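You operate a simulated robot arm through the tools that you are given. There is no shell and no other tool.

You run a simulated two-armed robot. Do the job below in one go: nothing can be reset, and whatever is moved stays where it is left.

## Task
Carry the tray with green grip with both arms and set it on the top of the press bench.

Only the result counts: the job must be done as asked and must still hold three seconds after the hand-in. Knocking over, shifting, dropping, spilling or breaking anything else fails it.

## Robot
Two 7-joint arms with two-finger grippers on one trunk, on a base that moves. Base frame: it is fixed to the floor where the robot stands at the start and does not move with it; the origin is under the middle of the robot, x ahead of it, y to its left, z up. Lengths are in cm, angles in degrees, forces in N, time in s.
The left shoulder is at the start at [6, 12.3, 94.5], the right one opposite. With the tool pointing down near the work surface each hand reaches from about 36 to 80 cm from the robot's upright axis, wherever it stands, measured 20 degrees to its own side. Places, roughly: top of the press bench [-190, 130, 80]. Payload 1.47 kg a hand.
The TCP of each hand is the grasp point between the finger pads, 1.6 cm short of the fingertips. In the tool frame z runs along the fingers and y along their closing line. The gripper opens to 8.7 cm; its body begins 5.5 cm behind the TCP.
Orientation is told as [roll, pitch, yaw] about the base's x, y, z axes, in that order, counted from this pose: with the fingers straight down and closing along the base's y, the tool's x points along the base's -x, its y along +y and its z along -z.

## Interface
- The arms move only by the tool move_arm. It takes "left_targets", "right_targets" or both (then of equal length, played together; a hand with none holds still); each is a list of rows, each a list of 7 numbers: the turn, a rotation vector about the tool's x, y, z in units of 4 degrees (1.0 is 4 degrees), then the shift along the tool's x, y, z in units of 30 mm (1.0 is 30 mm), then the closure, from 0 (fully open) to 1 (shut). In form: [[ax, ay, az, dx, dy, dz, jaw], ...]. A call has 1 to 20 rows; each row shifts and turns the commanded pose from where the row before left it, along the tool's axes as they then stand. A call with a number of a shift or a turn outside -1 to 1 is refused whole. Each row takes 0.2 s and may step no farther than 5 cm and 8.6 degrees from the row before; otherwise, or with a gripper value out of range, the whole call is refused. A pose out of reach is approached as far as the arm can. The call stops where the force on the tool passes 40 N (or 10 N more than at its start, if that is more) or the arm is blocked; 0.2 s more then pass. The fingers move at their own pace (about 15.3 cm/s each) and stop on an object; they squeeze with about 28 N. The grip force told is the motor's: it shows also when the fingers shut on nothing. Time passes only in rows, and 0.2 s behind the last, so rows that do not move let the fingers close. It gives the time, the measured TCP pose, the force on the tool (base axes), the opening and the grip force at its end, in the units of the frame above (readings bear some noise), with the torque about the TCP (base axes, N m) and any sound that the robot's microphone picked up.
- Cameras (640 x 400 px; columns grow to the right, rows downward): "scene" is now at [8.9, 0.89, 150.2]; the picture's right is [0.11, -0.99, 0.00], its down [-0.74, -0.08, -0.67] and it looks along [0.67, 0.07, -0.74] (base axes); focal length 260 px, centre (320, 200). "left" rides on the left gripper at [7.3, -1.2, -9] in its tool frame; the picture's right is [0.16, 0.99, 0.00], its down [-0.72, 0.12, -0.68] and it looks along [-0.67, 0.11, 0.73] (tool axes); focal length 247 px, centre (320, 200). "right" rides on the right gripper at [7.3, 1.2, -9] in its tool frame; the picture's right is [-0.16, 0.99, 0.00], its down [-0.72, -0.12, -0.68] and it looks along [-0.67, -0.11, 0.73] (tool axes); focal length 247 px, centre (320, 200). There is no depth. A picture from a camera that has moved, and an enlarged one, comes with that camera's place and axes in the base frame and with its lens.
- snapshot(camera): a new picture of that camera. No time passes.
- move_column(by): moves the trunk up (or, below 0, down) by that many cm; the arms and the scene camera ride with it, the base frame stays. It gives what a move gives, with no picture.
- base_move(legs): drives the robot by 1 to 6 legs, each [ahead, left, turn to the left] in cm, cm and degrees, along the robot's own axes; the way and the turn of a leg run together, so that a leg with both is an arc; at most 150 cm and 180 degrees a leg. The arms and the cameras ride along, it lands a little off, and it stops where it bumps. It gives what a move gives.
- turn_head(pan, tilt): turns the head with the scene camera to pan (to the left, within 120 degrees either way) and tilt (down, from -29 to 69), counted from straight ahead of the robot. It gives what a move gives.
- zoom(camera, box): a new picture of the part [left, top, right, bottom] of that camera's present view, enlarged. No time passes.
- close_job(): hands the job in; it is judged then, once.

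Nothing tells you exact positions but the pictures and the camera data. Unless the task says otherwise, let go and move clear before handing in.

The tools are called after "Emit:" as a command line: name --argument value ..., lists and objects as JSON in quotes. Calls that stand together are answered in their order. move_arm: Moves the arms, as the interface text tells. Its arguments: {"type":"object","properties":{"left_targets":{"type":"array","items":{"type":"array","items":{"type":"number"}}},"right_targets":{"type":"array","items":{"type":"array","items":{"type":"number"}}}},"required":[]} The other tools are called the same way: move_column (by) moves the trunk up or down; base_move (legs) drives the base; turn_head (pan, tilt) turns the head that bears the scene camera; snapshot (camera) takes a picture; zoom (camera, box) takes an enlarged picture of a part of a camera's view; close_job () hands the job in.

At the start:

```text
t: 0.0
left_tcp_pos: [40.7, 22.19, 114.98]
left_tcp_rot: [0.1, 0.1, 0.0]
left_ft_force: [0.5, -0.1, 0.8]
left_torque: [0.0, 0.01, 0.0]
left_grip_width: 8.69
left_finger_force: 0.0
right_tcp_pos: [43.74, -15.79, 104.1]
right_tcp_rot: [0.0, 0.0, 0.0]
right_ft_force: [-0.5, 0.4, 0.1]
right_torque: [0.04, 0.01, -0.01]
right_grip_width: 8.69
right_finger_force: 0.1
trunk travel left (down, up): [-10.0, 13.0]
robot x, y, heading: [-0.04, -0.21, -0.2]
head pan, tilt (commanded): [6.3, 47.9]
```

scene: 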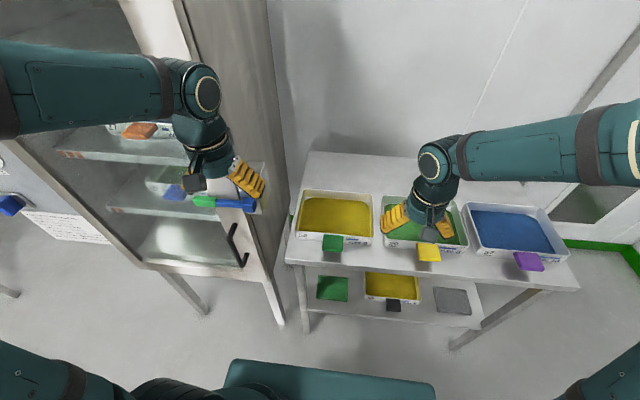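
right: 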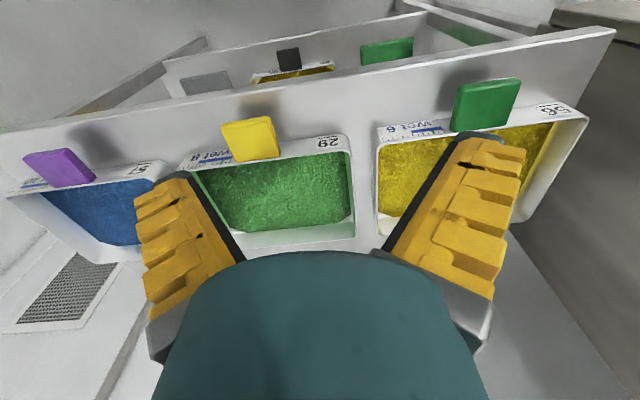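
left: 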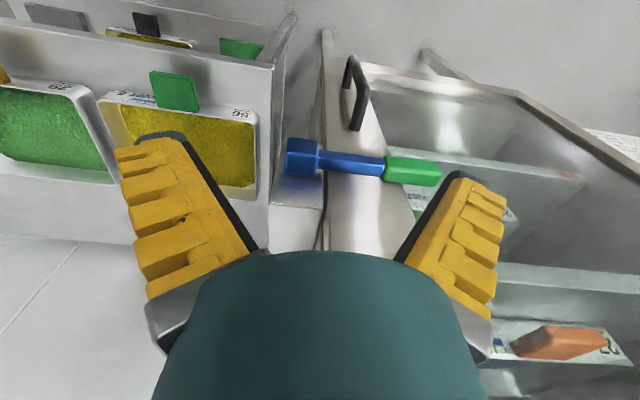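

I see a small table with three trays on top (grips green, yellow and purple), more trays on its lower shelf, and a cabinet to the left. I'll look closer at the trays and then around towards the press bench.

Emit:
zoom --camera "scene" --box '[270, 160, 430, 330]'

Emit:
zoom --camera "right" --box '[160, 20, 640, 260]'

Emit:
zoom --camera "left" --box '[0, 0, 320, 200]'

Emit:
zoom --camera "scene" --box '[40, 100, 280, 260]'

```text
2.35 times, centred on (350, 245) of scene
camera zoom: at [8.9, 0.89, 150.2], right [0.11, -0.99, 0.0], down [-0.74, -0.08, -0.67], along [0.67, 0.07, -0.74], focal length 612 px, centre (249, 94)
```

zoom: 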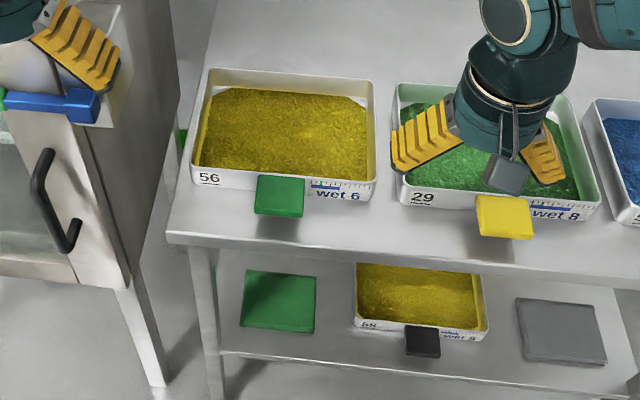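

```text
1.33 times, centred on (400, 140) of right
camera zoom: at [36.45, -14.55, 113.06], right [0.16, 0.99, 0.0], down [0.72, -0.12, 0.68], along [0.67, -0.11, -0.73], focal length 329 px, centre (213, 280)
```

zoom: 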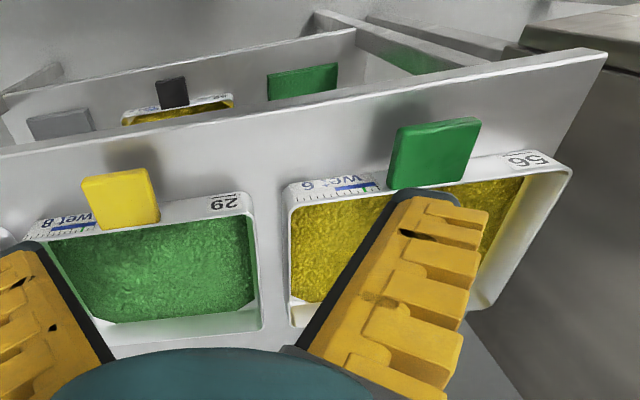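

```text
2.00 times, centred on (160, 100) of left
camera zoom: at [33.6, 21.1, 123.89], right [-0.16, 0.99, 0.0], down [0.72, 0.12, 0.68], along [0.67, 0.11, -0.73], focal length 494 px, centre (640, 400)
```

zoom: 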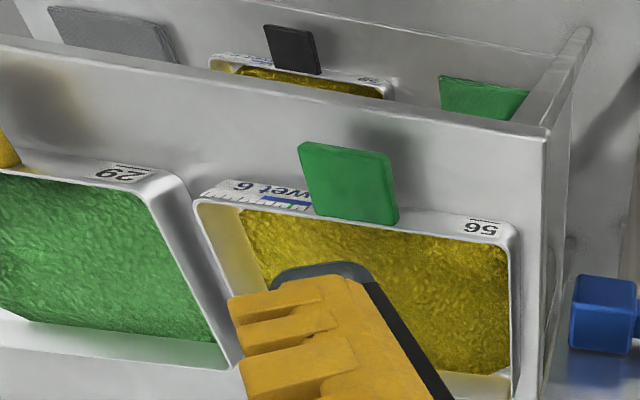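

```text
2.50 times, centred on (160, 180) of scene
camera zoom: at [8.9, 0.89, 150.2], right [0.11, -0.99, 0.0], down [-0.74, -0.08, -0.67], along [0.67, 0.07, -0.74], focal length 650 px, centre (720, 250)
```

zoom: 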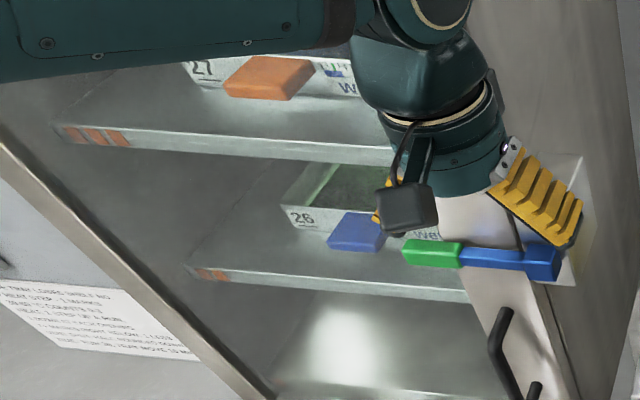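

The tray with the green grip appears to be tray 56 (yellow contents), its grip near [50, 1.5, 87], rim about 22 cm wide in y and 18 cm in x. I'll look around the room for the press bench and the free way.

Emit:
turn_head --pan 120 --tilt 25

Emit:
snapshot --camera "scene"

Emit:
turn_head --pan 60 --tilt 25

Emit:
snapshot --camera "scene"

Emit:
turn_head --pan -60 --tilt 25

Emit:
snapshot --camera "scene"

Emit:
turn_head --pan -120 --tilt 25

Emit:
snapshot --camera "scene"

```text
t: 1.9
left_tcp_pos: [40.82, 22.16, 115.01]
left_tcp_rot: [0.0, 0.0, 0.0]
left_ft_force: [0.4, 0.0, 1.1]
left_torque: [-0.01, -0.01, -0.01]
left_grip_width: 8.71
left_finger_force: 0.0
right_tcp_pos: [43.72, -15.76, 104.11]
right_tcp_rot: [0.0, 0.0, 0.0]
right_ft_force: [-1.0, 0.3, -1.2]
right_torque: [-0.01, -0.01, 0.03]
right_grip_width: 8.69
right_finger_force: 0.0
trunk travel left (down, up): [-10.0, 13.0]
robot x, y, heading: [-0.15, -0.06, -0.1]
head pan, tilt (commanded): [120.0, 25.0]
```

```text
taken
camera scene: at [-3.54, 8.01, 153.66], right [0.87, 0.5, 0.0], down [0.21, -0.37, -0.91], along [-0.45, 0.79, -0.42], focal length 260 px, centre (320, 200)
```

scene: 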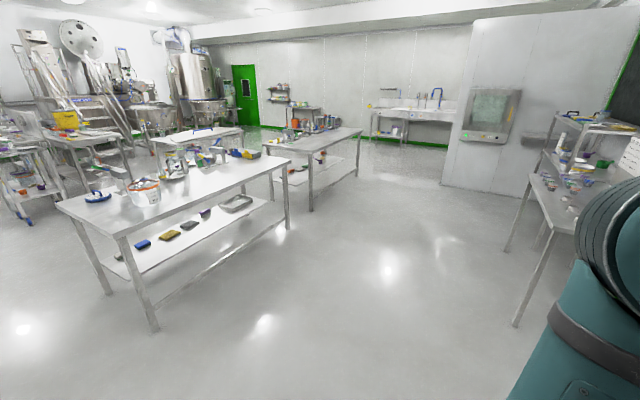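

```text
t: 3.2
left_tcp_pos: [40.85, 22.21, 114.98]
left_tcp_rot: [0.0, 0.0, 0.0]
left_ft_force: [-1.1, -0.6, 0.0]
left_torque: [0.01, 0.0, 0.01]
left_grip_width: 8.7
left_finger_force: 0.0
right_tcp_pos: [43.82, -15.77, 104.09]
right_tcp_rot: [-0.1, 0.0, 0.1]
right_ft_force: [0.4, -0.4, 0.5]
right_torque: [0.02, -0.01, 0.0]
right_grip_width: 8.67
right_finger_force: 0.1
trunk travel left (down, up): [-10.0, 13.0]
robot x, y, heading: [0.08, -0.24, 0.1]
head pan, tilt (commanded): [60.0, 25.0]
```

```text
taken
camera scene: at [5.66, 8.01, 153.67], right [0.87, -0.5, 0.0], down [-0.21, -0.37, -0.91], along [0.45, 0.79, -0.42], focal length 260 px, centre (320, 200)
```

scene: 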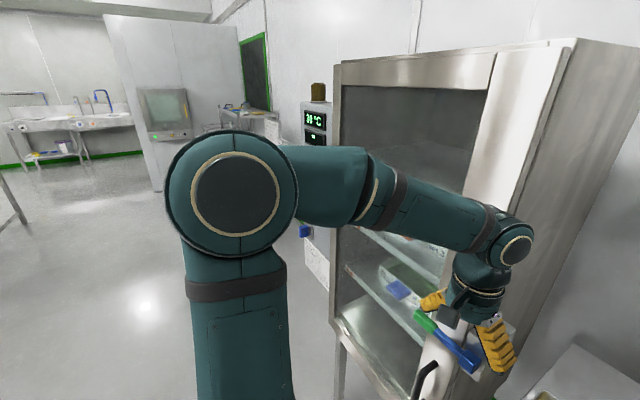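

```text
t: 5.2
left_tcp_pos: [40.85, 22.19, 114.96]
left_tcp_rot: [0.0, 0.0, 0.0]
left_ft_force: [0.3, -0.2, 0.2]
left_torque: [0.01, 0.04, 0.03]
left_grip_width: 8.7
left_finger_force: 0.2
right_tcp_pos: [43.75, -15.76, 104.22]
right_tcp_rot: [0.0, -0.1, 0.1]
right_ft_force: [-0.3, 0.7, 0.3]
right_torque: [0.0, 0.0, -0.01]
right_grip_width: 8.69
right_finger_force: 0.0
trunk travel left (down, up): [-10.0, 13.0]
robot x, y, heading: [-0.07, -0.06, -0.1]
head pan, tilt (commanded): [-60.0, 25.0]
```

```text
taken
camera scene: at [5.67, -7.95, 153.67], right [-0.87, -0.5, 0.0], down [-0.21, 0.37, -0.91], along [0.45, -0.78, -0.42], focal length 260 px, centre (320, 200)
```

scene: 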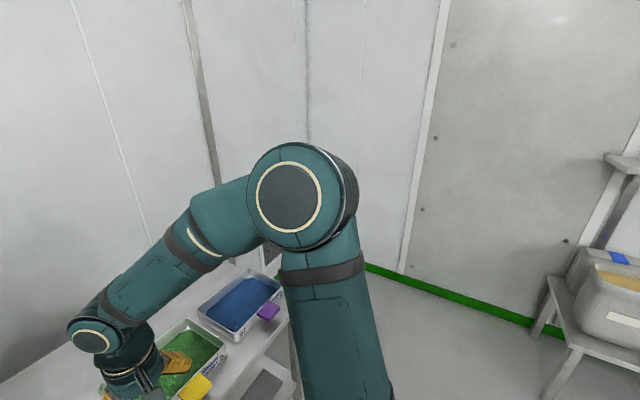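

```text
t: 6.5
left_tcp_pos: [40.86, 22.34, 114.85]
left_tcp_rot: [0.0, 0.0, -0.1]
left_ft_force: [-0.2, 0.9, 0.0]
left_torque: [0.0, 0.02, 0.03]
left_grip_width: 8.7
left_finger_force: 0.1
right_tcp_pos: [43.69, -15.7, 104.01]
right_tcp_rot: [0.0, 0.0, 0.0]
right_ft_force: [0.5, -0.1, -0.7]
right_torque: [-0.01, 0.01, -0.01]
right_grip_width: 8.7
right_finger_force: 0.1
trunk travel left (down, up): [-10.0, 13.0]
robot x, y, heading: [-0.28, -0.13, -0.1]
head pan, tilt (commanded): [-120.0, 25.0]
```

```text
taken
camera scene: at [-3.54, -7.95, 153.67], right [-0.87, 0.5, 0.0], down [0.21, 0.37, -0.91], along [-0.45, -0.79, -0.42], focal length 260 px, centre (320, 200)
```

scene: 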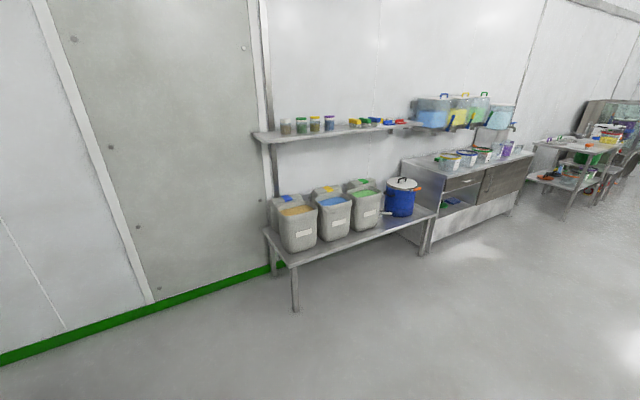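

The press bench must be the near-middle bench in the 120° view (around pixel (195,180)). I'll zoom in on it for free space and items on top.

Emit:
turn_head --pan 120 --tilt 30

Emit:
zoom --camera "scene" --box '[40, 90, 380, 310]'

Emit:
zoom --camera "scene" --box '[40, 110, 200, 210]'

Emit:
zoom --camera "scene" --box '[140, 90, 300, 190]'

```text
t: 9.9
left_tcp_pos: [40.95, 22.22, 114.98]
left_tcp_rot: [0.0, 0.0, 0.1]
left_ft_force: [-0.3, -0.4, 0.0]
left_torque: [0.01, -0.01, 0.02]
left_grip_width: 8.72
left_finger_force: 0.1
right_tcp_pos: [43.78, -15.76, 104.09]
right_tcp_rot: [0.0, 0.0, 0.1]
right_ft_force: [-0.2, 0.2, 0.1]
right_torque: [-0.01, -0.01, -0.01]
right_grip_width: 8.69
right_finger_force: 0.1
trunk travel left (down, up): [-10.0, 13.0]
robot x, y, heading: [-0.36, 0.05, -0.0]
head pan, tilt (commanded): [120.0, 30.0]
```

```text
1.82 times, centred on (210, 200) of scene
camera zoom: at [-3.46, 7.86, 152.87], right [0.87, 0.5, 0.0], down [0.25, -0.43, -0.87], along [-0.43, 0.75, -0.5], focal length 472 px, centre (520, 200)
```

zoom: 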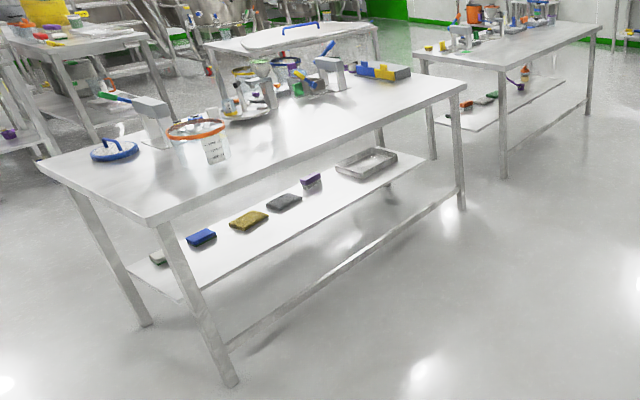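

```text
4.00 times, centred on (120, 160) of scene
camera zoom: at [-3.46, 7.86, 152.87], right [0.87, 0.5, 0.0], down [0.25, -0.43, -0.87], along [-0.43, 0.75, -0.5], focal length 1040 px, centre (1120, 360)
```

zoom: 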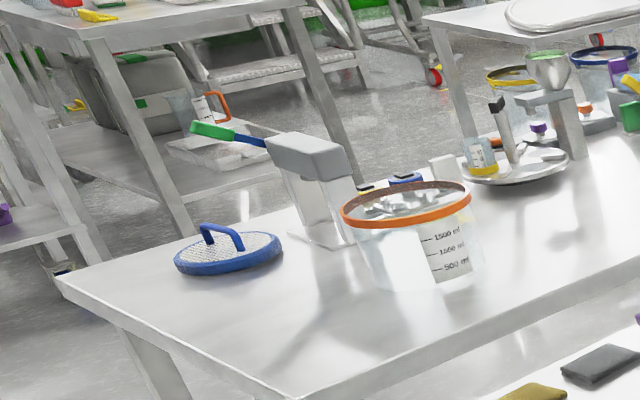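

```text
4.00 times, centred on (220, 140) of scene
camera zoom: at [-3.46, 7.86, 152.87], right [0.87, 0.5, 0.0], down [0.25, -0.43, -0.87], along [-0.43, 0.75, -0.5], focal length 1040 px, centre (720, 440)
```

zoom: 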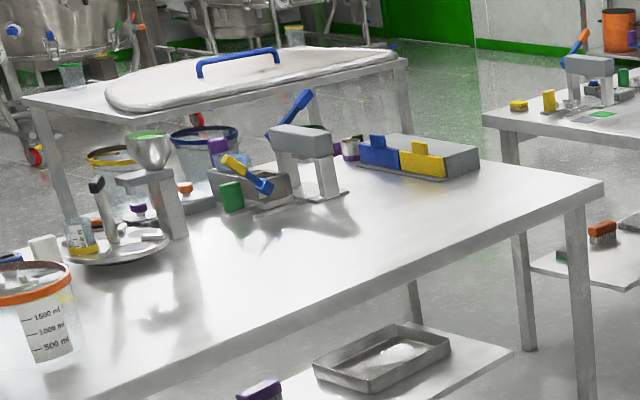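

The press bench top spans about x −227…−151, y 52…212, with the strip along its near edge free around y 100–185 (bucket near [-176, 82]). Now I'll turn back and study the tray, the gap to its neighbour and the cabinet side closely.

Emit:
turn_head --pan 0 --tilt 50

Emit:
snapshot --camera "scene"

Emit:
zoom --camera "scene" --box '[250, 130, 450, 255]'

Emit:
zoom --camera "scene" --box '[160, 130, 300, 218]'

```text
t: 11.9
left_tcp_pos: [40.9, 22.34, 114.92]
left_tcp_rot: [0.0, 0.0, 0.0]
left_ft_force: [0.6, 0.3, -0.2]
left_torque: [0.01, -0.03, -0.01]
left_grip_width: 8.71
left_finger_force: 0.0
right_tcp_pos: [43.69, -15.73, 104.01]
right_tcp_rot: [0.0, 0.0, 0.1]
right_ft_force: [-0.9, -0.2, 0.8]
right_torque: [-0.01, 0.01, -0.02]
right_grip_width: 8.69
right_finger_force: 0.1
trunk travel left (down, up): [-10.0, 13.0]
robot x, y, heading: [0.23, 0.24, -0.1]
head pan, tilt (commanded): [0.0, 50.0]
```

```text
taken
camera scene: at [8.76, 0.03, 149.92], right [0.0, -1.0, 0.0], down [-0.77, 0.0, -0.64], along [0.64, 0.0, -0.77], focal length 260 px, centre (320, 200)
```

scene: 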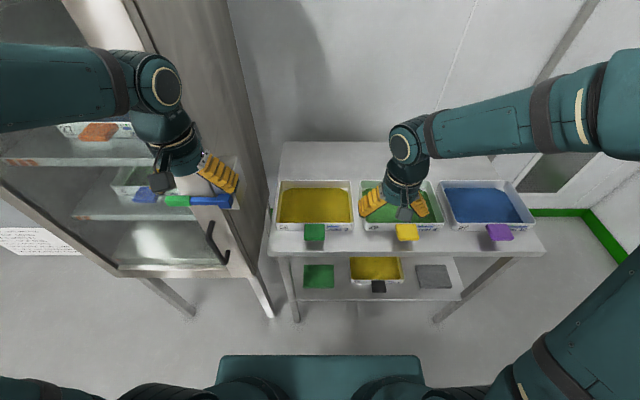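

```text
3.20 times, centred on (350, 192) of scene
camera zoom: at [8.76, 0.03, 149.92], right [0.0, -1.0, 0.0], down [-0.77, 0.0, -0.64], along [0.64, 0.0, -0.77], focal length 832 px, centre (224, 224)
```

zoom: 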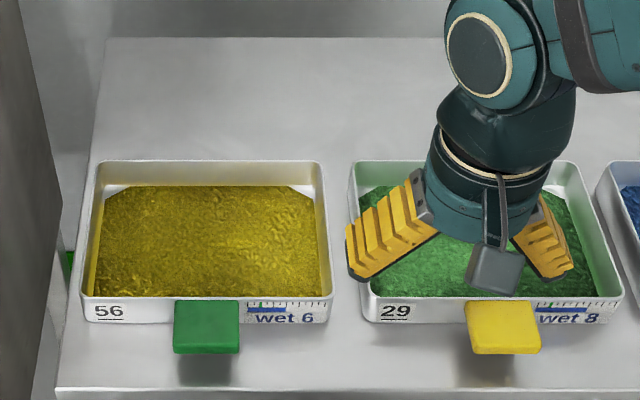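

```text
4.55 times, centred on (230, 174) of scene
camera zoom: at [8.76, 0.03, 149.92], right [0.0, -1.0, 0.0], down [-0.77, 0.0, -0.64], along [0.64, 0.0, -0.77], focal length 1181 px, centre (729, 318)
```

zoom: 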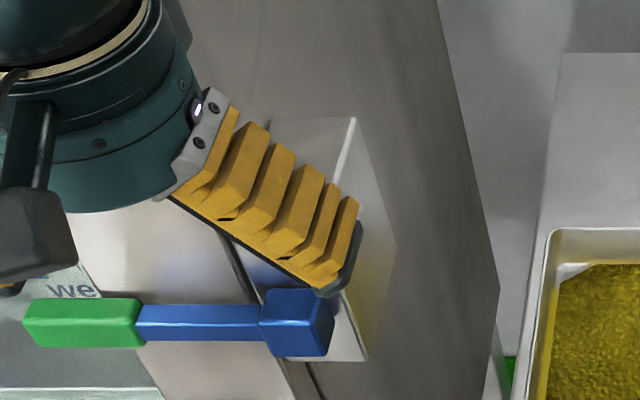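

The tabletop is near z=80 and tray 56's rim near z=84–85, with only a ~2.5 cm gap to tray 29, so I need to know the finger thickness. I'll raise the right hand a little, close its jaws partly and look.

Emit:
move_arm --right_targets '[[0, 0, 0, 0, 0, -0.5, 0.6], [0, 0, 0, 0, 0, 0, 0.6], [0, 0, 0, 0, 0, 0, 0.6]]' --left_targets '[[0, 0, 0, 0, 0, -0.5, 1], [0, 0, 0, 0, 0, 0, 1], [0, 0, 0, 0, 0, 0, 1]]'

Emit:
snapshot --camera "right"

Emit:
zoom --camera "scene" --box '[330, 110, 490, 210]'

Emit:
zoom --camera "scene" --box '[130, 110, 290, 210]'

Emit:
snapshot --camera "left"

```text
t: 12.7
left_tcp_pos: [40.75, 22.16, 116.54]
left_tcp_rot: [0.1, 0.0, 0.1]
left_ft_force: [-0.9, 0.2, -0.5]
left_torque: [0.02, 0.02, 0.0]
left_grip_width: 0.0
left_finger_force: 28.0
right_tcp_pos: [43.63, -15.81, 105.71]
right_tcp_rot: [0.0, 0.0, 0.0]
right_ft_force: [-0.5, -0.4, -0.8]
right_torque: [0.01, 0.03, 0.0]
right_grip_width: 4.08
right_finger_force: 4.7
trunk travel left (down, up): [-10.0, 13.0]
robot x, y, heading: [0.02, -0.17, -0.1]
head pan, tilt (commanded): [0.0, 50.0]
```

```text
taken
camera right: at [36.35, -14.55, 114.6], right [0.16, 0.99, 0.0], down [0.72, -0.12, 0.68], along [0.67, -0.11, -0.73], focal length 247 px, centre (320, 200)
```

right: 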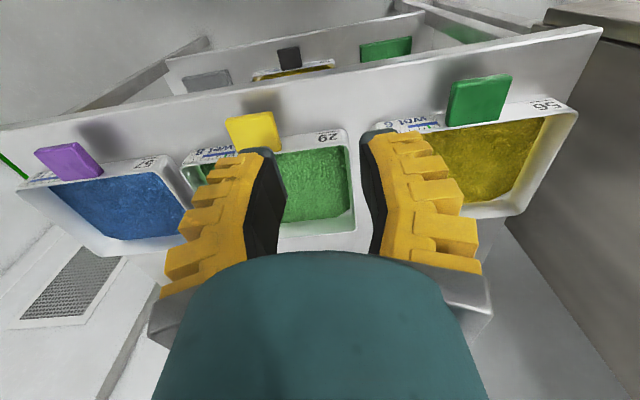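

```text
4.00 times, centred on (410, 160) of scene
camera zoom: at [8.73, 0.03, 149.92], right [0.0, -1.0, 0.0], down [-0.77, 0.0, -0.64], along [0.64, 0.0, -0.77], focal length 1040 px, centre (-40, 360)
```

zoom: 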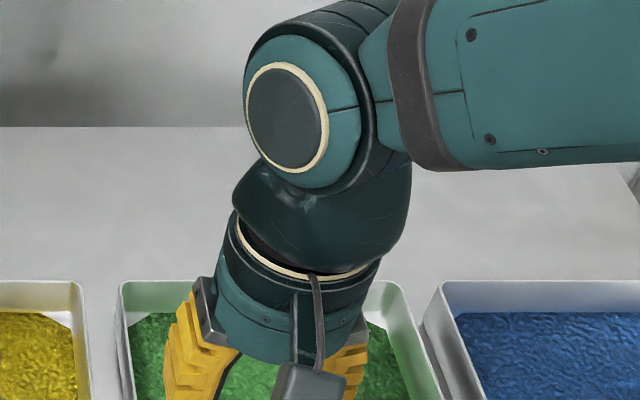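

```text
4.00 times, centred on (210, 160) of scene
camera zoom: at [8.73, 0.03, 149.92], right [0.0, -1.0, 0.0], down [-0.77, 0.0, -0.64], along [0.64, 0.0, -0.77], focal length 1040 px, centre (760, 360)
```

zoom: 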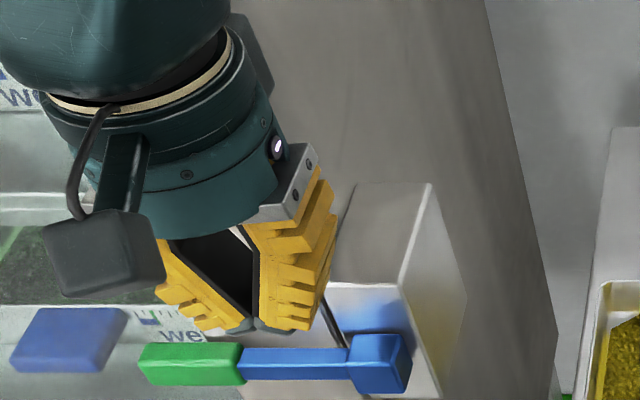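

```text
taken
camera left: at [33.56, 21.12, 125.44], right [-0.16, 0.99, 0.0], down [0.72, 0.12, 0.68], along [0.67, 0.11, -0.73], focal length 247 px, centre (320, 200)
```

left: 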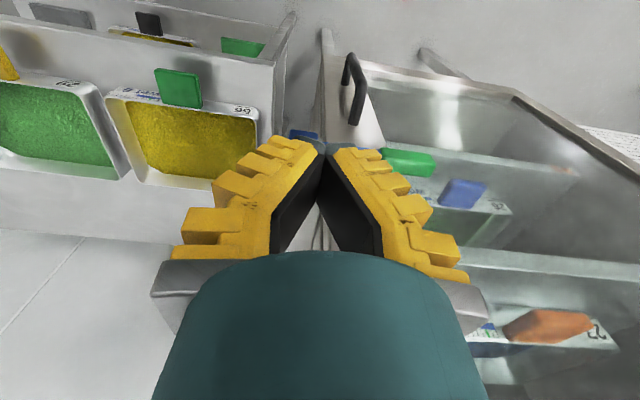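

The fingers hinge from a ~10 cm wide base and are slim at the tips, so the side walls (y≈13.7 and −10.2, gap ≈3 cm to tray 29) can be straddled; a latch box on the cabinet at y≈22 limits the left side. I'll shift the base 5 cm right for more room by the cabinet, then bring both hands high over the side walls.

Emit:
base_move --legs '[[0, -5, 0]]'

Emit:
snapshot --camera "scene"

```text
t: 13.8
left_tcp_pos: [40.83, 17.09, 116.47]
left_tcp_rot: [0.1, 0.0, 0.0]
left_ft_force: [0.6, -0.3, -0.3]
left_torque: [0.03, 0.0, -0.03]
left_grip_width: 0.0
left_finger_force: 28.4
right_tcp_pos: [43.61, -20.8, 105.56]
right_tcp_rot: [0.0, 0.0, -0.1]
right_ft_force: [0.6, 0.1, -0.1]
right_torque: [0.01, 0.03, 0.01]
right_grip_width: 4.08
right_finger_force: 4.1
trunk travel left (down, up): [-10.0, 13.0]
robot x, y, heading: [0.12, -5.02, -0.1]
head pan, tilt (commanded): [0.0, 50.0]
```

```text
taken
camera scene: at [8.76, -5.04, 149.92], right [0.0, -1.0, 0.0], down [-0.77, 0.0, -0.64], along [0.64, 0.0, -0.77], focal length 260 px, centre (320, 200)
```

scene: 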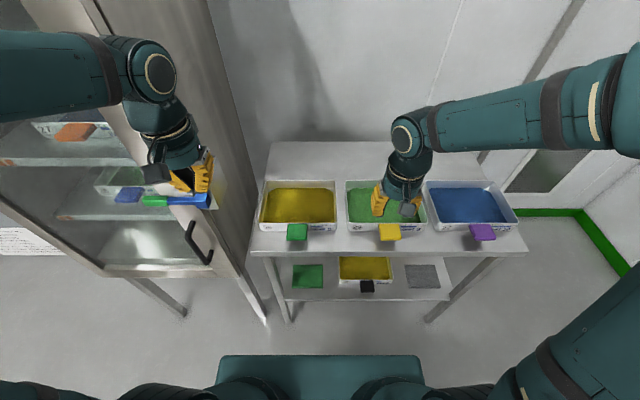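

Now I'll bring both hands over the tray's side walls at a safe height to inspect with the hand cameras.

Emit:
move_arm --left_targets '[[0, 0, 0, -0.8, -0.25, 0.27, 0.7], [0, 0, 0, -0.8, -0.25, 0.27, 0.7], [0, 0, 0, -0.8, -0.25, 0.27, 0.7], [0, 0, 0, -0.8, -0.25, 0.27, 0.7], [0, 0, 0, -0.8, -0.25, 0.27, 0.7], [0, 0, 0, -0.8, -0.25, 0.27, 0.7], [0, 0, 0, -0.8, -0.25, 0.27, 0.7], [0, 0, 0, -0.8, -0.25, 0.27, 0.7]]' --right_targets '[[0, 0, 0, -0.68, 0.44, 0.15, 0.7], [0, 0, 0, -0.68, 0.44, 0.15, 0.7], [0, 0, 0, -0.68, 0.44, 0.15, 0.7], [0, 0, 0, -0.68, 0.44, 0.15, 0.7], [0, 0, 0, -0.68, 0.44, 0.15, 0.7], [0, 0, 0, -0.68, 0.44, 0.15, 0.7], [0, 0, 0, -0.68, 0.44, 0.15, 0.7], [0, 0, 0, -0.68, 0.44, 0.15, 0.7]]'

Emit:
snapshot --camera "scene"

Emit:
snapshot --camera "right"

Emit:
snapshot --camera "left"

```text
t: 15.6
left_tcp_pos: [60.18, 11.16, 109.98]
left_tcp_rot: [-0.1, 0.0, 0.1]
left_ft_force: [-0.1, 0.9, -0.5]
left_torque: [0.03, 0.01, -0.04]
left_grip_width: 3.22
left_finger_force: 4.2
right_tcp_pos: [60.05, -10.11, 101.81]
right_tcp_rot: [0.0, 0.1, 0.0]
right_ft_force: [0.6, 0.3, -0.1]
right_torque: [-0.01, 0.01, 0.0]
right_grip_width: 3.23
right_finger_force: 4.5
trunk travel left (down, up): [-10.0, 13.0]
robot x, y, heading: [0.12, -5.34, 0.2]
head pan, tilt (commanded): [0.0, 50.0]
```

```text
taken
camera scene: at [8.92, -4.95, 149.9], right [0.0, -1.0, 0.0], down [-0.77, 0.0, -0.64], along [0.64, 0.0, -0.77], focal length 260 px, centre (320, 200)
```

scene: 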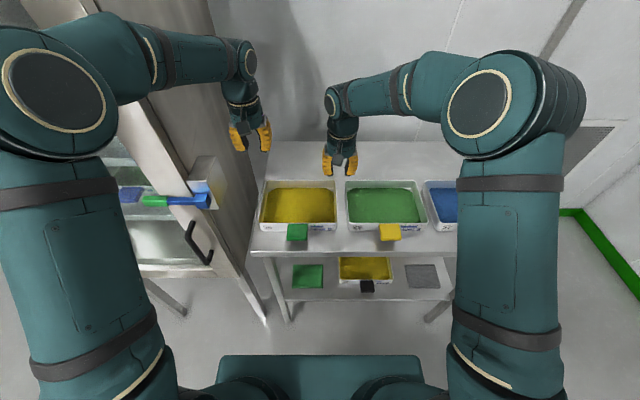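

```text
taken
camera right: at [52.82, -8.86, 110.82], right [0.16, 0.99, 0.0], down [0.72, -0.12, 0.68], along [0.67, -0.11, -0.73], focal length 247 px, centre (320, 200)
```

right: 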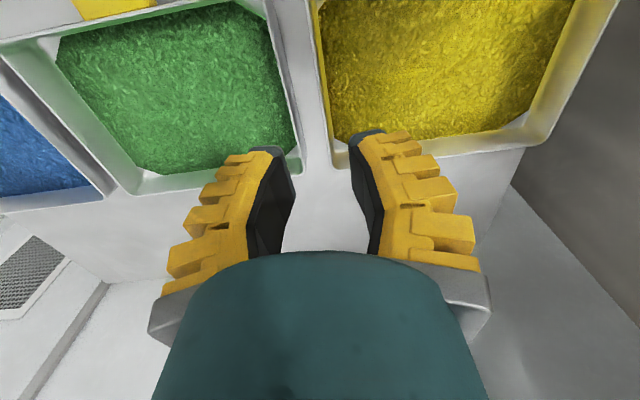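

```text
taken
camera left: at [52.89, 10.09, 118.89], right [-0.16, 0.99, 0.0], down [0.72, 0.12, 0.68], along [0.67, 0.11, -0.73], focal length 247 px, centre (320, 200)
```

left: 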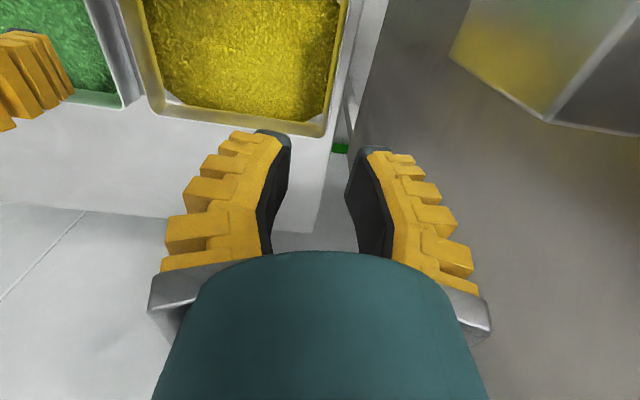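

Both hands are over their walls with clearance. I'll zoom into the hand views to measure the wall positions and the gap.

Emit:
zoom --camera "right" --box '[220, 0, 420, 190]'

Emit:
zoom --camera "left" --box '[240, 0, 440, 190]'

Emit:
zoom --camera "scene" --box '[240, 120, 440, 250]'

```text
2.11 times, centred on (320, 95) of right
camera zoom: at [52.82, -8.86, 110.82], right [0.16, 0.99, 0.0], down [0.72, -0.12, 0.68], along [0.67, -0.11, -0.73], focal length 520 px, centre (320, 421)
```

zoom: 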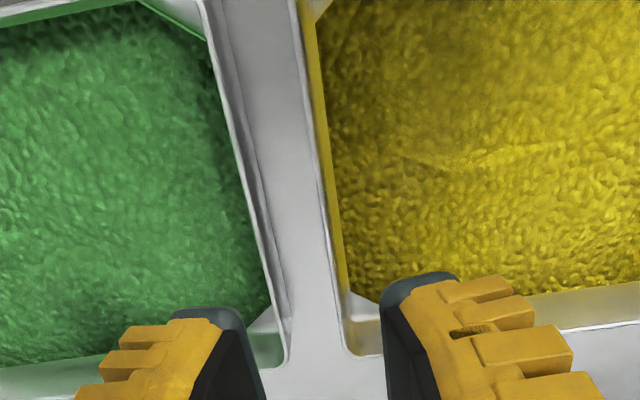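

```text
2.11 times, centred on (340, 95) of left
camera zoom: at [52.89, 10.09, 118.89], right [-0.16, 0.99, 0.0], down [0.72, 0.12, 0.68], along [0.67, 0.11, -0.73], focal length 520 px, centre (278, 421)
```

zoom: 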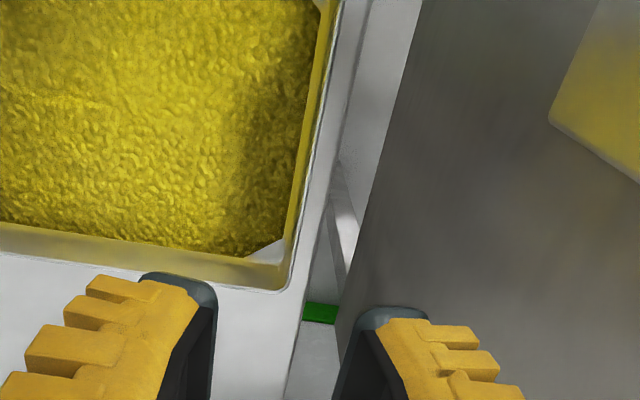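

```text
3.08 times, centred on (340, 185) of scene
camera zoom: at [8.92, -4.95, 149.9], right [0.0, -1.0, 0.0], down [-0.77, 0.0, -0.64], along [0.64, 0.0, -0.77], focal length 800 px, centre (258, 246)
```

zoom: 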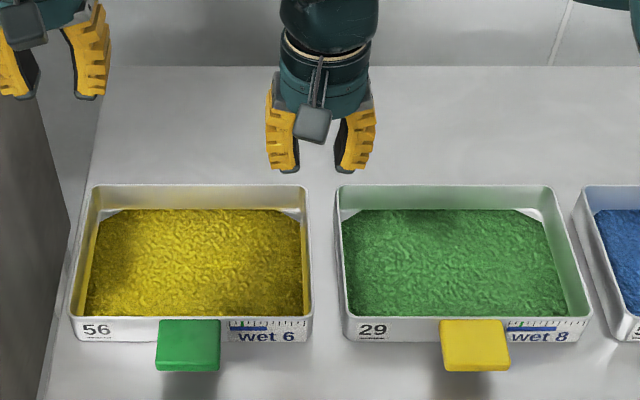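

The latch box on the cabinet measures x up to ~56, y ≥ 19.4, z 100–110, so the left forearm should come in from the right side. The rim is at z≈85, the right-hand gap ≈3.7 cm. I'll shift the base 13 cm further right (hands ride along, clear above the trays).

Emit:
base_move --legs '[[0, -13, 0]]'

Emit:
move_arm --left_targets '[[0, 0, 0, -0.2, 0.6, 0, 0.7], [0, 0, 0, -0.2, 0.6, 0, 0.7], [0, 0, 0, -0.2, 0.6, 0, 0.7], [0, 0, 0, -0.2, 0.6, 0, 0.7], [0, 0, 0, -0.1, 0.6, 0, 0.7], [0, 0, 0, 0, 0.6, 0, 0.7], [0, 0, 0, 0, 0.6, 0, 0.7], [0, 0, 0, 0, 0.6, 0, 0.7]]' --right_targets '[[0, 0, 0, -0.1, 0.54, 0, 0.7], [0, 0, 0, -0.1, 0.54, 0, 0.7], [0, 0, 0, -0.1, 0.54, 0, 0.7], [0, 0, 0, -0.1, 0.54, 0, 0.7], [0, 0, 0, -0.1, 0.54, 0, 0.7], [0, 0, 0, -0.1, 0.54, 0, 0.7], [0, 0, 0, -0.1, 0.54, 0, 0.7], [0, 0, 0, -0.1, 0.54, 0, 0.7]]'

Emit:
snapshot --camera "scene"

Emit:
snapshot --camera "right"

Emit:
snapshot --camera "left"

```text
t: 17.4
left_tcp_pos: [60.02, -1.98, 110.0]
left_tcp_rot: [0.0, 0.1, 0.0]
left_ft_force: [0.3, -1.4, 0.1]
left_torque: [-0.02, 0.02, -0.01]
left_grip_width: 3.24
left_finger_force: 4.1
right_tcp_pos: [59.99, -23.25, 101.97]
right_tcp_rot: [-0.1, 0.0, 0.0]
right_ft_force: [0.5, -0.2, -0.5]
right_torque: [-0.02, 0.0, 0.02]
right_grip_width: 3.21
right_finger_force: 5.1
trunk travel left (down, up): [-10.0, 13.0]
robot x, y, heading: [-0.12, -18.18, 0.1]
head pan, tilt (commanded): [0.0, 50.0]
```

```text
t: 19.2
left_tcp_pos: [62.74, 12.45, 109.89]
left_tcp_rot: [-0.1, 0.0, -0.1]
left_ft_force: [-1.0, 0.3, 0.9]
left_torque: [-0.04, 0.0, 0.0]
left_grip_width: 3.23
left_finger_force: 4.8
right_tcp_pos: [62.3, -10.13, 102.06]
right_tcp_rot: [0.0, 0.1, 0.0]
right_ft_force: [0.1, -0.1, -1.2]
right_torque: [0.0, 0.03, 0.04]
right_grip_width: 3.23
right_finger_force: 4.5
trunk travel left (down, up): [-10.0, 13.0]
robot x, y, heading: [0.2, -18.08, -0.2]
head pan, tilt (commanded): [0.0, 50.0]
```

```text
taken
camera scene: at [8.78, -17.95, 149.91], right [0.0, -1.0, 0.0], down [-0.77, 0.0, -0.64], along [0.64, 0.0, -0.77], focal length 260 px, centre (320, 200)
```

scene: 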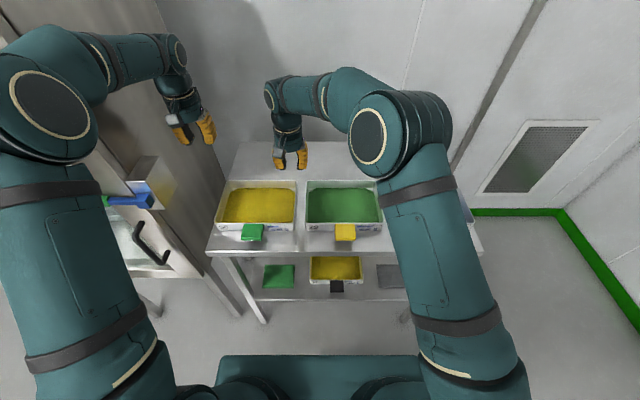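

```text
taken
camera right: at [55.08, -8.99, 110.95], right [0.16, 0.99, 0.0], down [0.72, -0.12, 0.68], along [0.67, -0.11, -0.73], focal length 247 px, centre (320, 200)
```

right: 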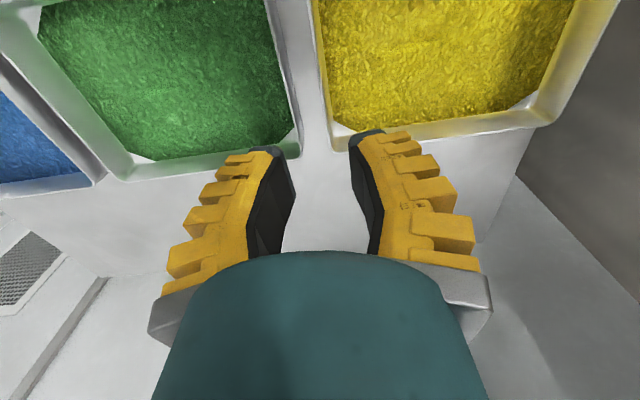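

```text
taken
camera left: at [55.52, 11.42, 118.9], right [-0.16, 0.99, 0.0], down [0.72, 0.12, 0.68], along [0.67, 0.11, -0.73], focal length 247 px, centre (320, 200)
```

left: 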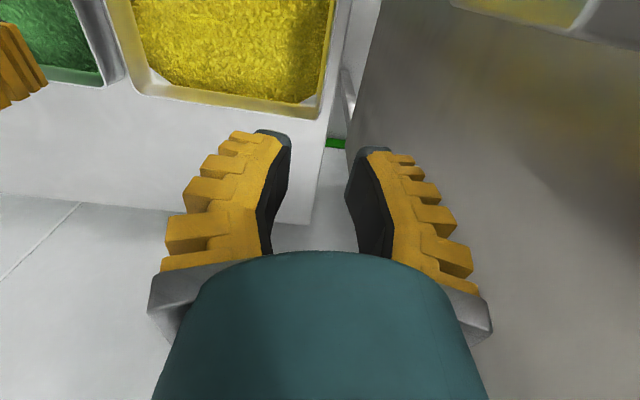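

Elbows look clear of the cabinet. I'll lower both hands to about z=94 (still above the rims), narrowing the right jaws to ~2.3 cm, and re-measure.

Emit:
move_arm --left_targets '[[0, 0, 0, 0, 0.06, 0.8, 0.7], [0, 0, 0, 0, 0.06, 0.8, 0.7], [0, 0, 0, 0, 0.06, 0.8, 0.7], [0, 0, 0, 0, 0.06, 0.8, 0.7], [0, 0, 0, 0, 0.06, 0.8, 0.7], [0, 0, 0, 0, 0.06, 0.8, 0.7], [0, 0, 0, 0, 0, 0.5, 0.7]]' --right_targets '[[0, 0, 0, 0, 0.03, 0.4, 0.8], [0, 0, 0, 0, 0.03, 0.4, 0.8], [0, 0, 0, 0, 0.03, 0.4, 0.8], [0, 0, 0, 0, 0, 0.4, 0.8], [0, 0, 0, 0, 0, 0.4, 0.8], [0, 0, 0, 0, 0, 0.4, 0.8], [0, 0, 0, 0, 0, 0.3, 0.8]]'

Emit:
snapshot --camera "scene"

Emit:
snapshot --camera "right"

Emit:
snapshot --camera "left"

```text
t: 20.8
left_tcp_pos: [62.66, 13.56, 94.15]
left_tcp_rot: [0.0, -0.1, 0.0]
left_ft_force: [0.1, -0.1, 0.6]
left_torque: [-0.01, -0.01, -0.03]
left_grip_width: 3.2
left_finger_force: 4.6
right_tcp_pos: [62.37, -10.14, 93.82]
right_tcp_rot: [0.0, 0.0, -0.1]
right_ft_force: [-0.4, -0.1, -0.1]
right_torque: [-0.07, 0.01, -0.02]
right_grip_width: 2.38
right_finger_force: 4.8
trunk travel left (down, up): [-10.0, 13.0]
robot x, y, heading: [0.18, -18.41, 0.1]
head pan, tilt (commanded): [0.0, 50.0]
```

```text
taken
camera scene: at [8.79, -18.02, 149.91], right [0.0, -1.0, 0.0], down [-0.77, 0.0, -0.64], along [0.64, 0.0, -0.77], focal length 260 px, centre (320, 200)
```

scene: 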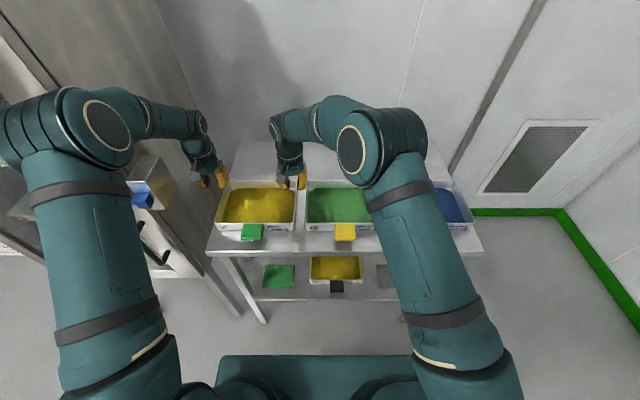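

```text
taken
camera right: at [55.1, -8.84, 102.78], right [0.16, 0.99, 0.0], down [0.72, -0.12, 0.68], along [0.67, -0.11, -0.73], focal length 247 px, centre (320, 200)
```

right: 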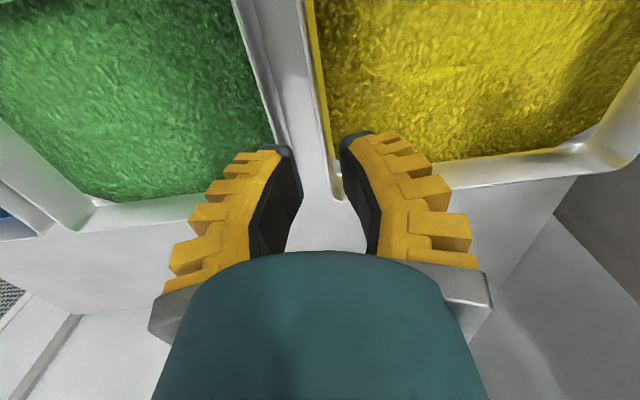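

```text
taken
camera left: at [55.46, 12.47, 103.05], right [-0.16, 0.99, 0.0], down [0.72, 0.12, 0.68], along [0.67, 0.11, -0.73], focal length 247 px, centre (320, 200)
```

left: 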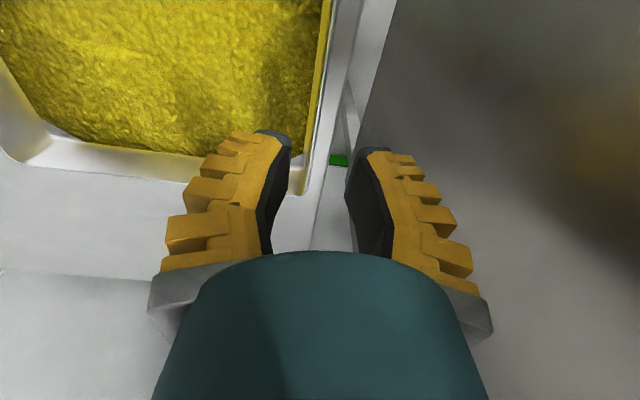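

I'll zoom into both hand views and at the left forearm near the latch box before the final descent.

Emit:
zoom --camera "right" --box '[220, 40, 420, 240]'

Emit:
zoom --camera "left" --box '[220, 40, 420, 240]'

Emit:
zoom --camera "scene" --box '[70, 80, 310, 250]'

```text
2.00 times, centred on (320, 140) of right
camera zoom: at [55.1, -8.84, 102.78], right [0.16, 0.99, 0.0], down [0.72, -0.12, 0.68], along [0.67, -0.11, -0.73], focal length 494 px, centre (320, 320)
```

zoom: 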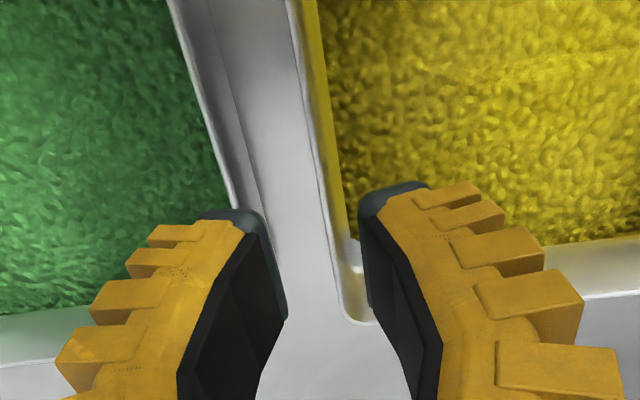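

```text
2.00 times, centred on (320, 140) of left
camera zoom: at [55.46, 12.47, 103.05], right [-0.16, 0.99, 0.0], down [0.72, 0.12, 0.68], along [0.67, 0.11, -0.73], focal length 494 px, centre (320, 320)
```

zoom: 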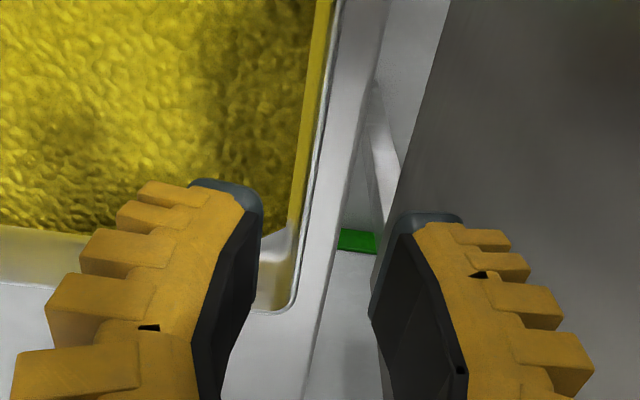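

```text
2.35 times, centred on (190, 165) of scene
camera zoom: at [8.79, -18.02, 149.91], right [0.0, -1.0, 0.0], down [-0.77, 0.0, -0.64], along [0.64, 0.0, -0.77], focal length 612 px, centre (626, 282)
```

zoom: 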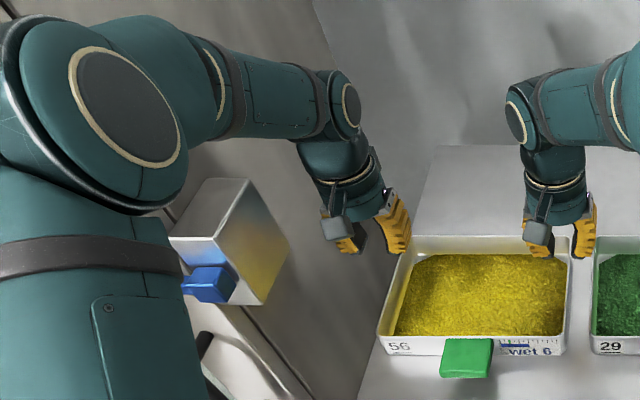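

Both wall centres sit right under the TCPs (y≈13.5 and −10.1). I'll offset the hands slightly in x (left 64.5, right 61.5, balanced about the tray centre) and lower to just above the rim.

Emit:
move_arm --left_targets '[[0, 0, 0, -0.15, 0, 0.59, 0.8], [0, 0, 0, -0.15, 0, 0.59, 0.8], [0, 0, 0, -0.15, 0, 0.59, 0.8], [0, 0, 0, -0.15, 0, 0.59, 0.8], [0, 0, 0, 0, 0, 0, 0.8]]' --right_targets '[[0, 0, 0, 0.07, 0, 0.567, 0.8], [0, 0, 0, 0.07, 0, 0.567, 0.8], [0, 0, 0, 0.07, 0, 0.567, 0.8], [0, 0, 0, 0.07, 0, 0.567, 0.8], [0, 0, 0, 0, 0, 0, 0.8]]'

Emit:
zoom --camera "right" --box '[220, 40, 420, 240]'

Emit:
zoom --camera "left" --box '[220, 40, 420, 240]'

Emit:
zoom --camera "scene" --box '[70, 80, 310, 250]'

```text
t: 22.0
left_tcp_pos: [64.4, 13.58, 87.16]
left_tcp_rot: [0.0, -0.1, 0.0]
left_ft_force: [-0.2, -0.6, -0.3]
left_torque: [0.01, -0.03, 0.04]
left_grip_width: 2.35
left_finger_force: 4.6
right_tcp_pos: [61.47, -9.88, 87.31]
right_tcp_rot: [0.1, -0.4, 0.1]
right_ft_force: [5.6, 8.5, 24.1]
right_torque: [-0.78, 0.06, 0.28]
right_grip_width: 1.79
right_finger_force: 4.4
trunk travel left (down, up): [-10.0, 13.0]
robot x, y, heading: [-0.21, -18.06, 0.2]
head pan, tilt (commanded): [0.0, 50.0]
```

```text
2.00 times, centred on (320, 140) of right
camera zoom: at [54.27, -8.68, 96.26], right [0.16, 0.99, 0.0], down [0.72, -0.12, 0.68], along [0.68, -0.1, -0.73], focal length 494 px, centre (320, 320)
```

zoom: 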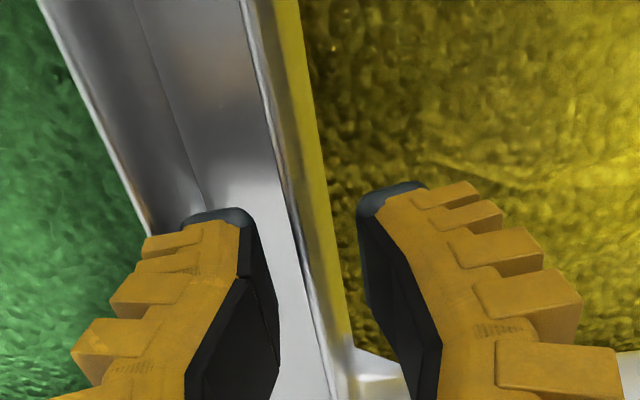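

```text
2.00 times, centred on (320, 140) of left
camera zoom: at [57.16, 12.5, 96.06], right [-0.16, 0.99, 0.0], down [0.72, 0.12, 0.68], along [0.67, 0.11, -0.73], focal length 494 px, centre (320, 320)
```

zoom: 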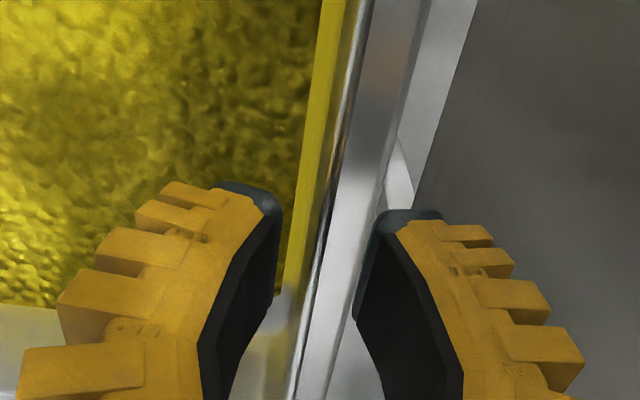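

```text
2.35 times, centred on (190, 165) of scene
camera zoom: at [8.62, -17.96, 149.95], right [0.0, -1.0, 0.0], down [-0.77, 0.0, -0.64], along [0.64, 0.0, -0.77], focal length 612 px, centre (626, 282)
```

zoom: 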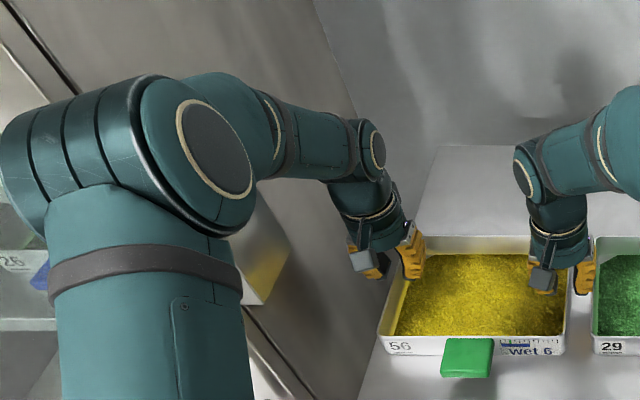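

The right hand feels 24 N: its outer finger is touching tray 29's rim (finger body is thicker than thought). I'll lift the right hand straight up right away and check tray 29.

Emit:
move_arm --right_targets '[[0, 0, 0, 0, 0, -0.5, 0.8], [0, 0, 0, 0, 0, -0.5, 0.8], [0, 0, 0, 0, 0, -0.5, 0.8]]'

Emit:
snapshot --camera "right"

Emit:
zoom --camera "scene" --box '[200, 130, 500, 250]'

Emit:
zoom --camera "right" --box '[200, 0, 440, 240]'

```text
t: 22.8
left_tcp_pos: [64.49, 13.4, 87.14]
left_tcp_rot: [0.0, 0.0, -0.1]
left_ft_force: [0.1, -0.6, -0.2]
left_torque: [0.0, -0.02, 0.0]
left_grip_width: 2.4
left_finger_force: 4.6
right_tcp_pos: [61.6, -10.0, 91.49]
right_tcp_rot: [0.0, 0.0, 0.1]
right_ft_force: [-0.4, -0.4, -0.4]
right_torque: [-0.03, 0.05, -0.01]
right_grip_width: 2.38
right_finger_force: 5.0
trunk travel left (down, up): [-10.0, 13.0]
robot x, y, heading: [0.32, -18.1, -0.2]
head pan, tilt (commanded): [0.0, 50.0]
```

```text
taken
camera right: at [54.23, -8.81, 100.49], right [0.16, 0.99, 0.0], down [0.72, -0.12, 0.68], along [0.67, -0.11, -0.73], focal length 247 px, centre (320, 200)
```

right: 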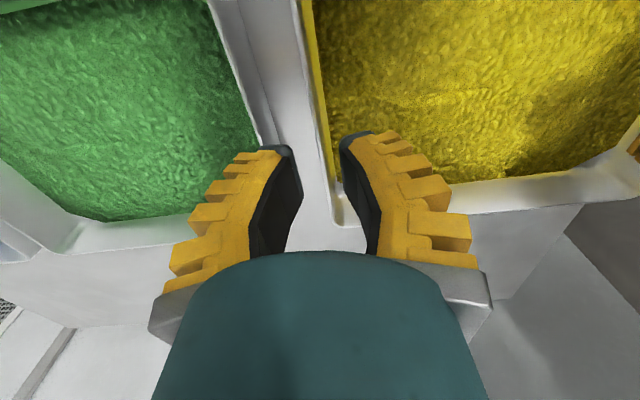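

```text
2.13 times, centred on (350, 190) of scene
camera zoom: at [8.73, -18.04, 149.91], right [0.0, -1.0, 0.0], down [-0.77, 0.0, -0.64], along [0.64, 0.0, -0.77], focal length 554 px, centre (256, 221)
```

zoom: 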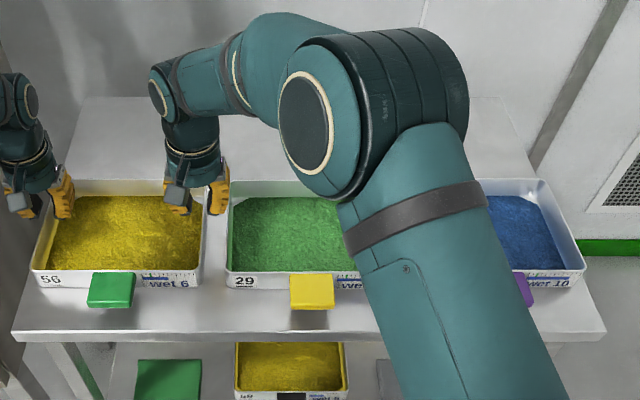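

```text
1.67 times, centred on (320, 120) of right
camera zoom: at [54.23, -8.81, 100.49], right [0.16, 0.99, 0.0], down [0.72, -0.12, 0.68], along [0.67, -0.11, -0.73], focal length 412 px, centre (320, 333)
```

zoom: 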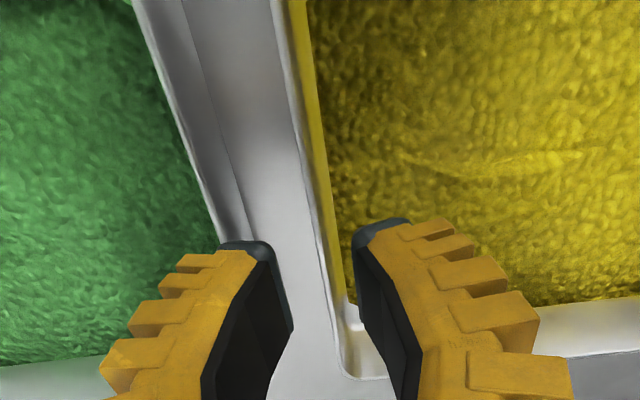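

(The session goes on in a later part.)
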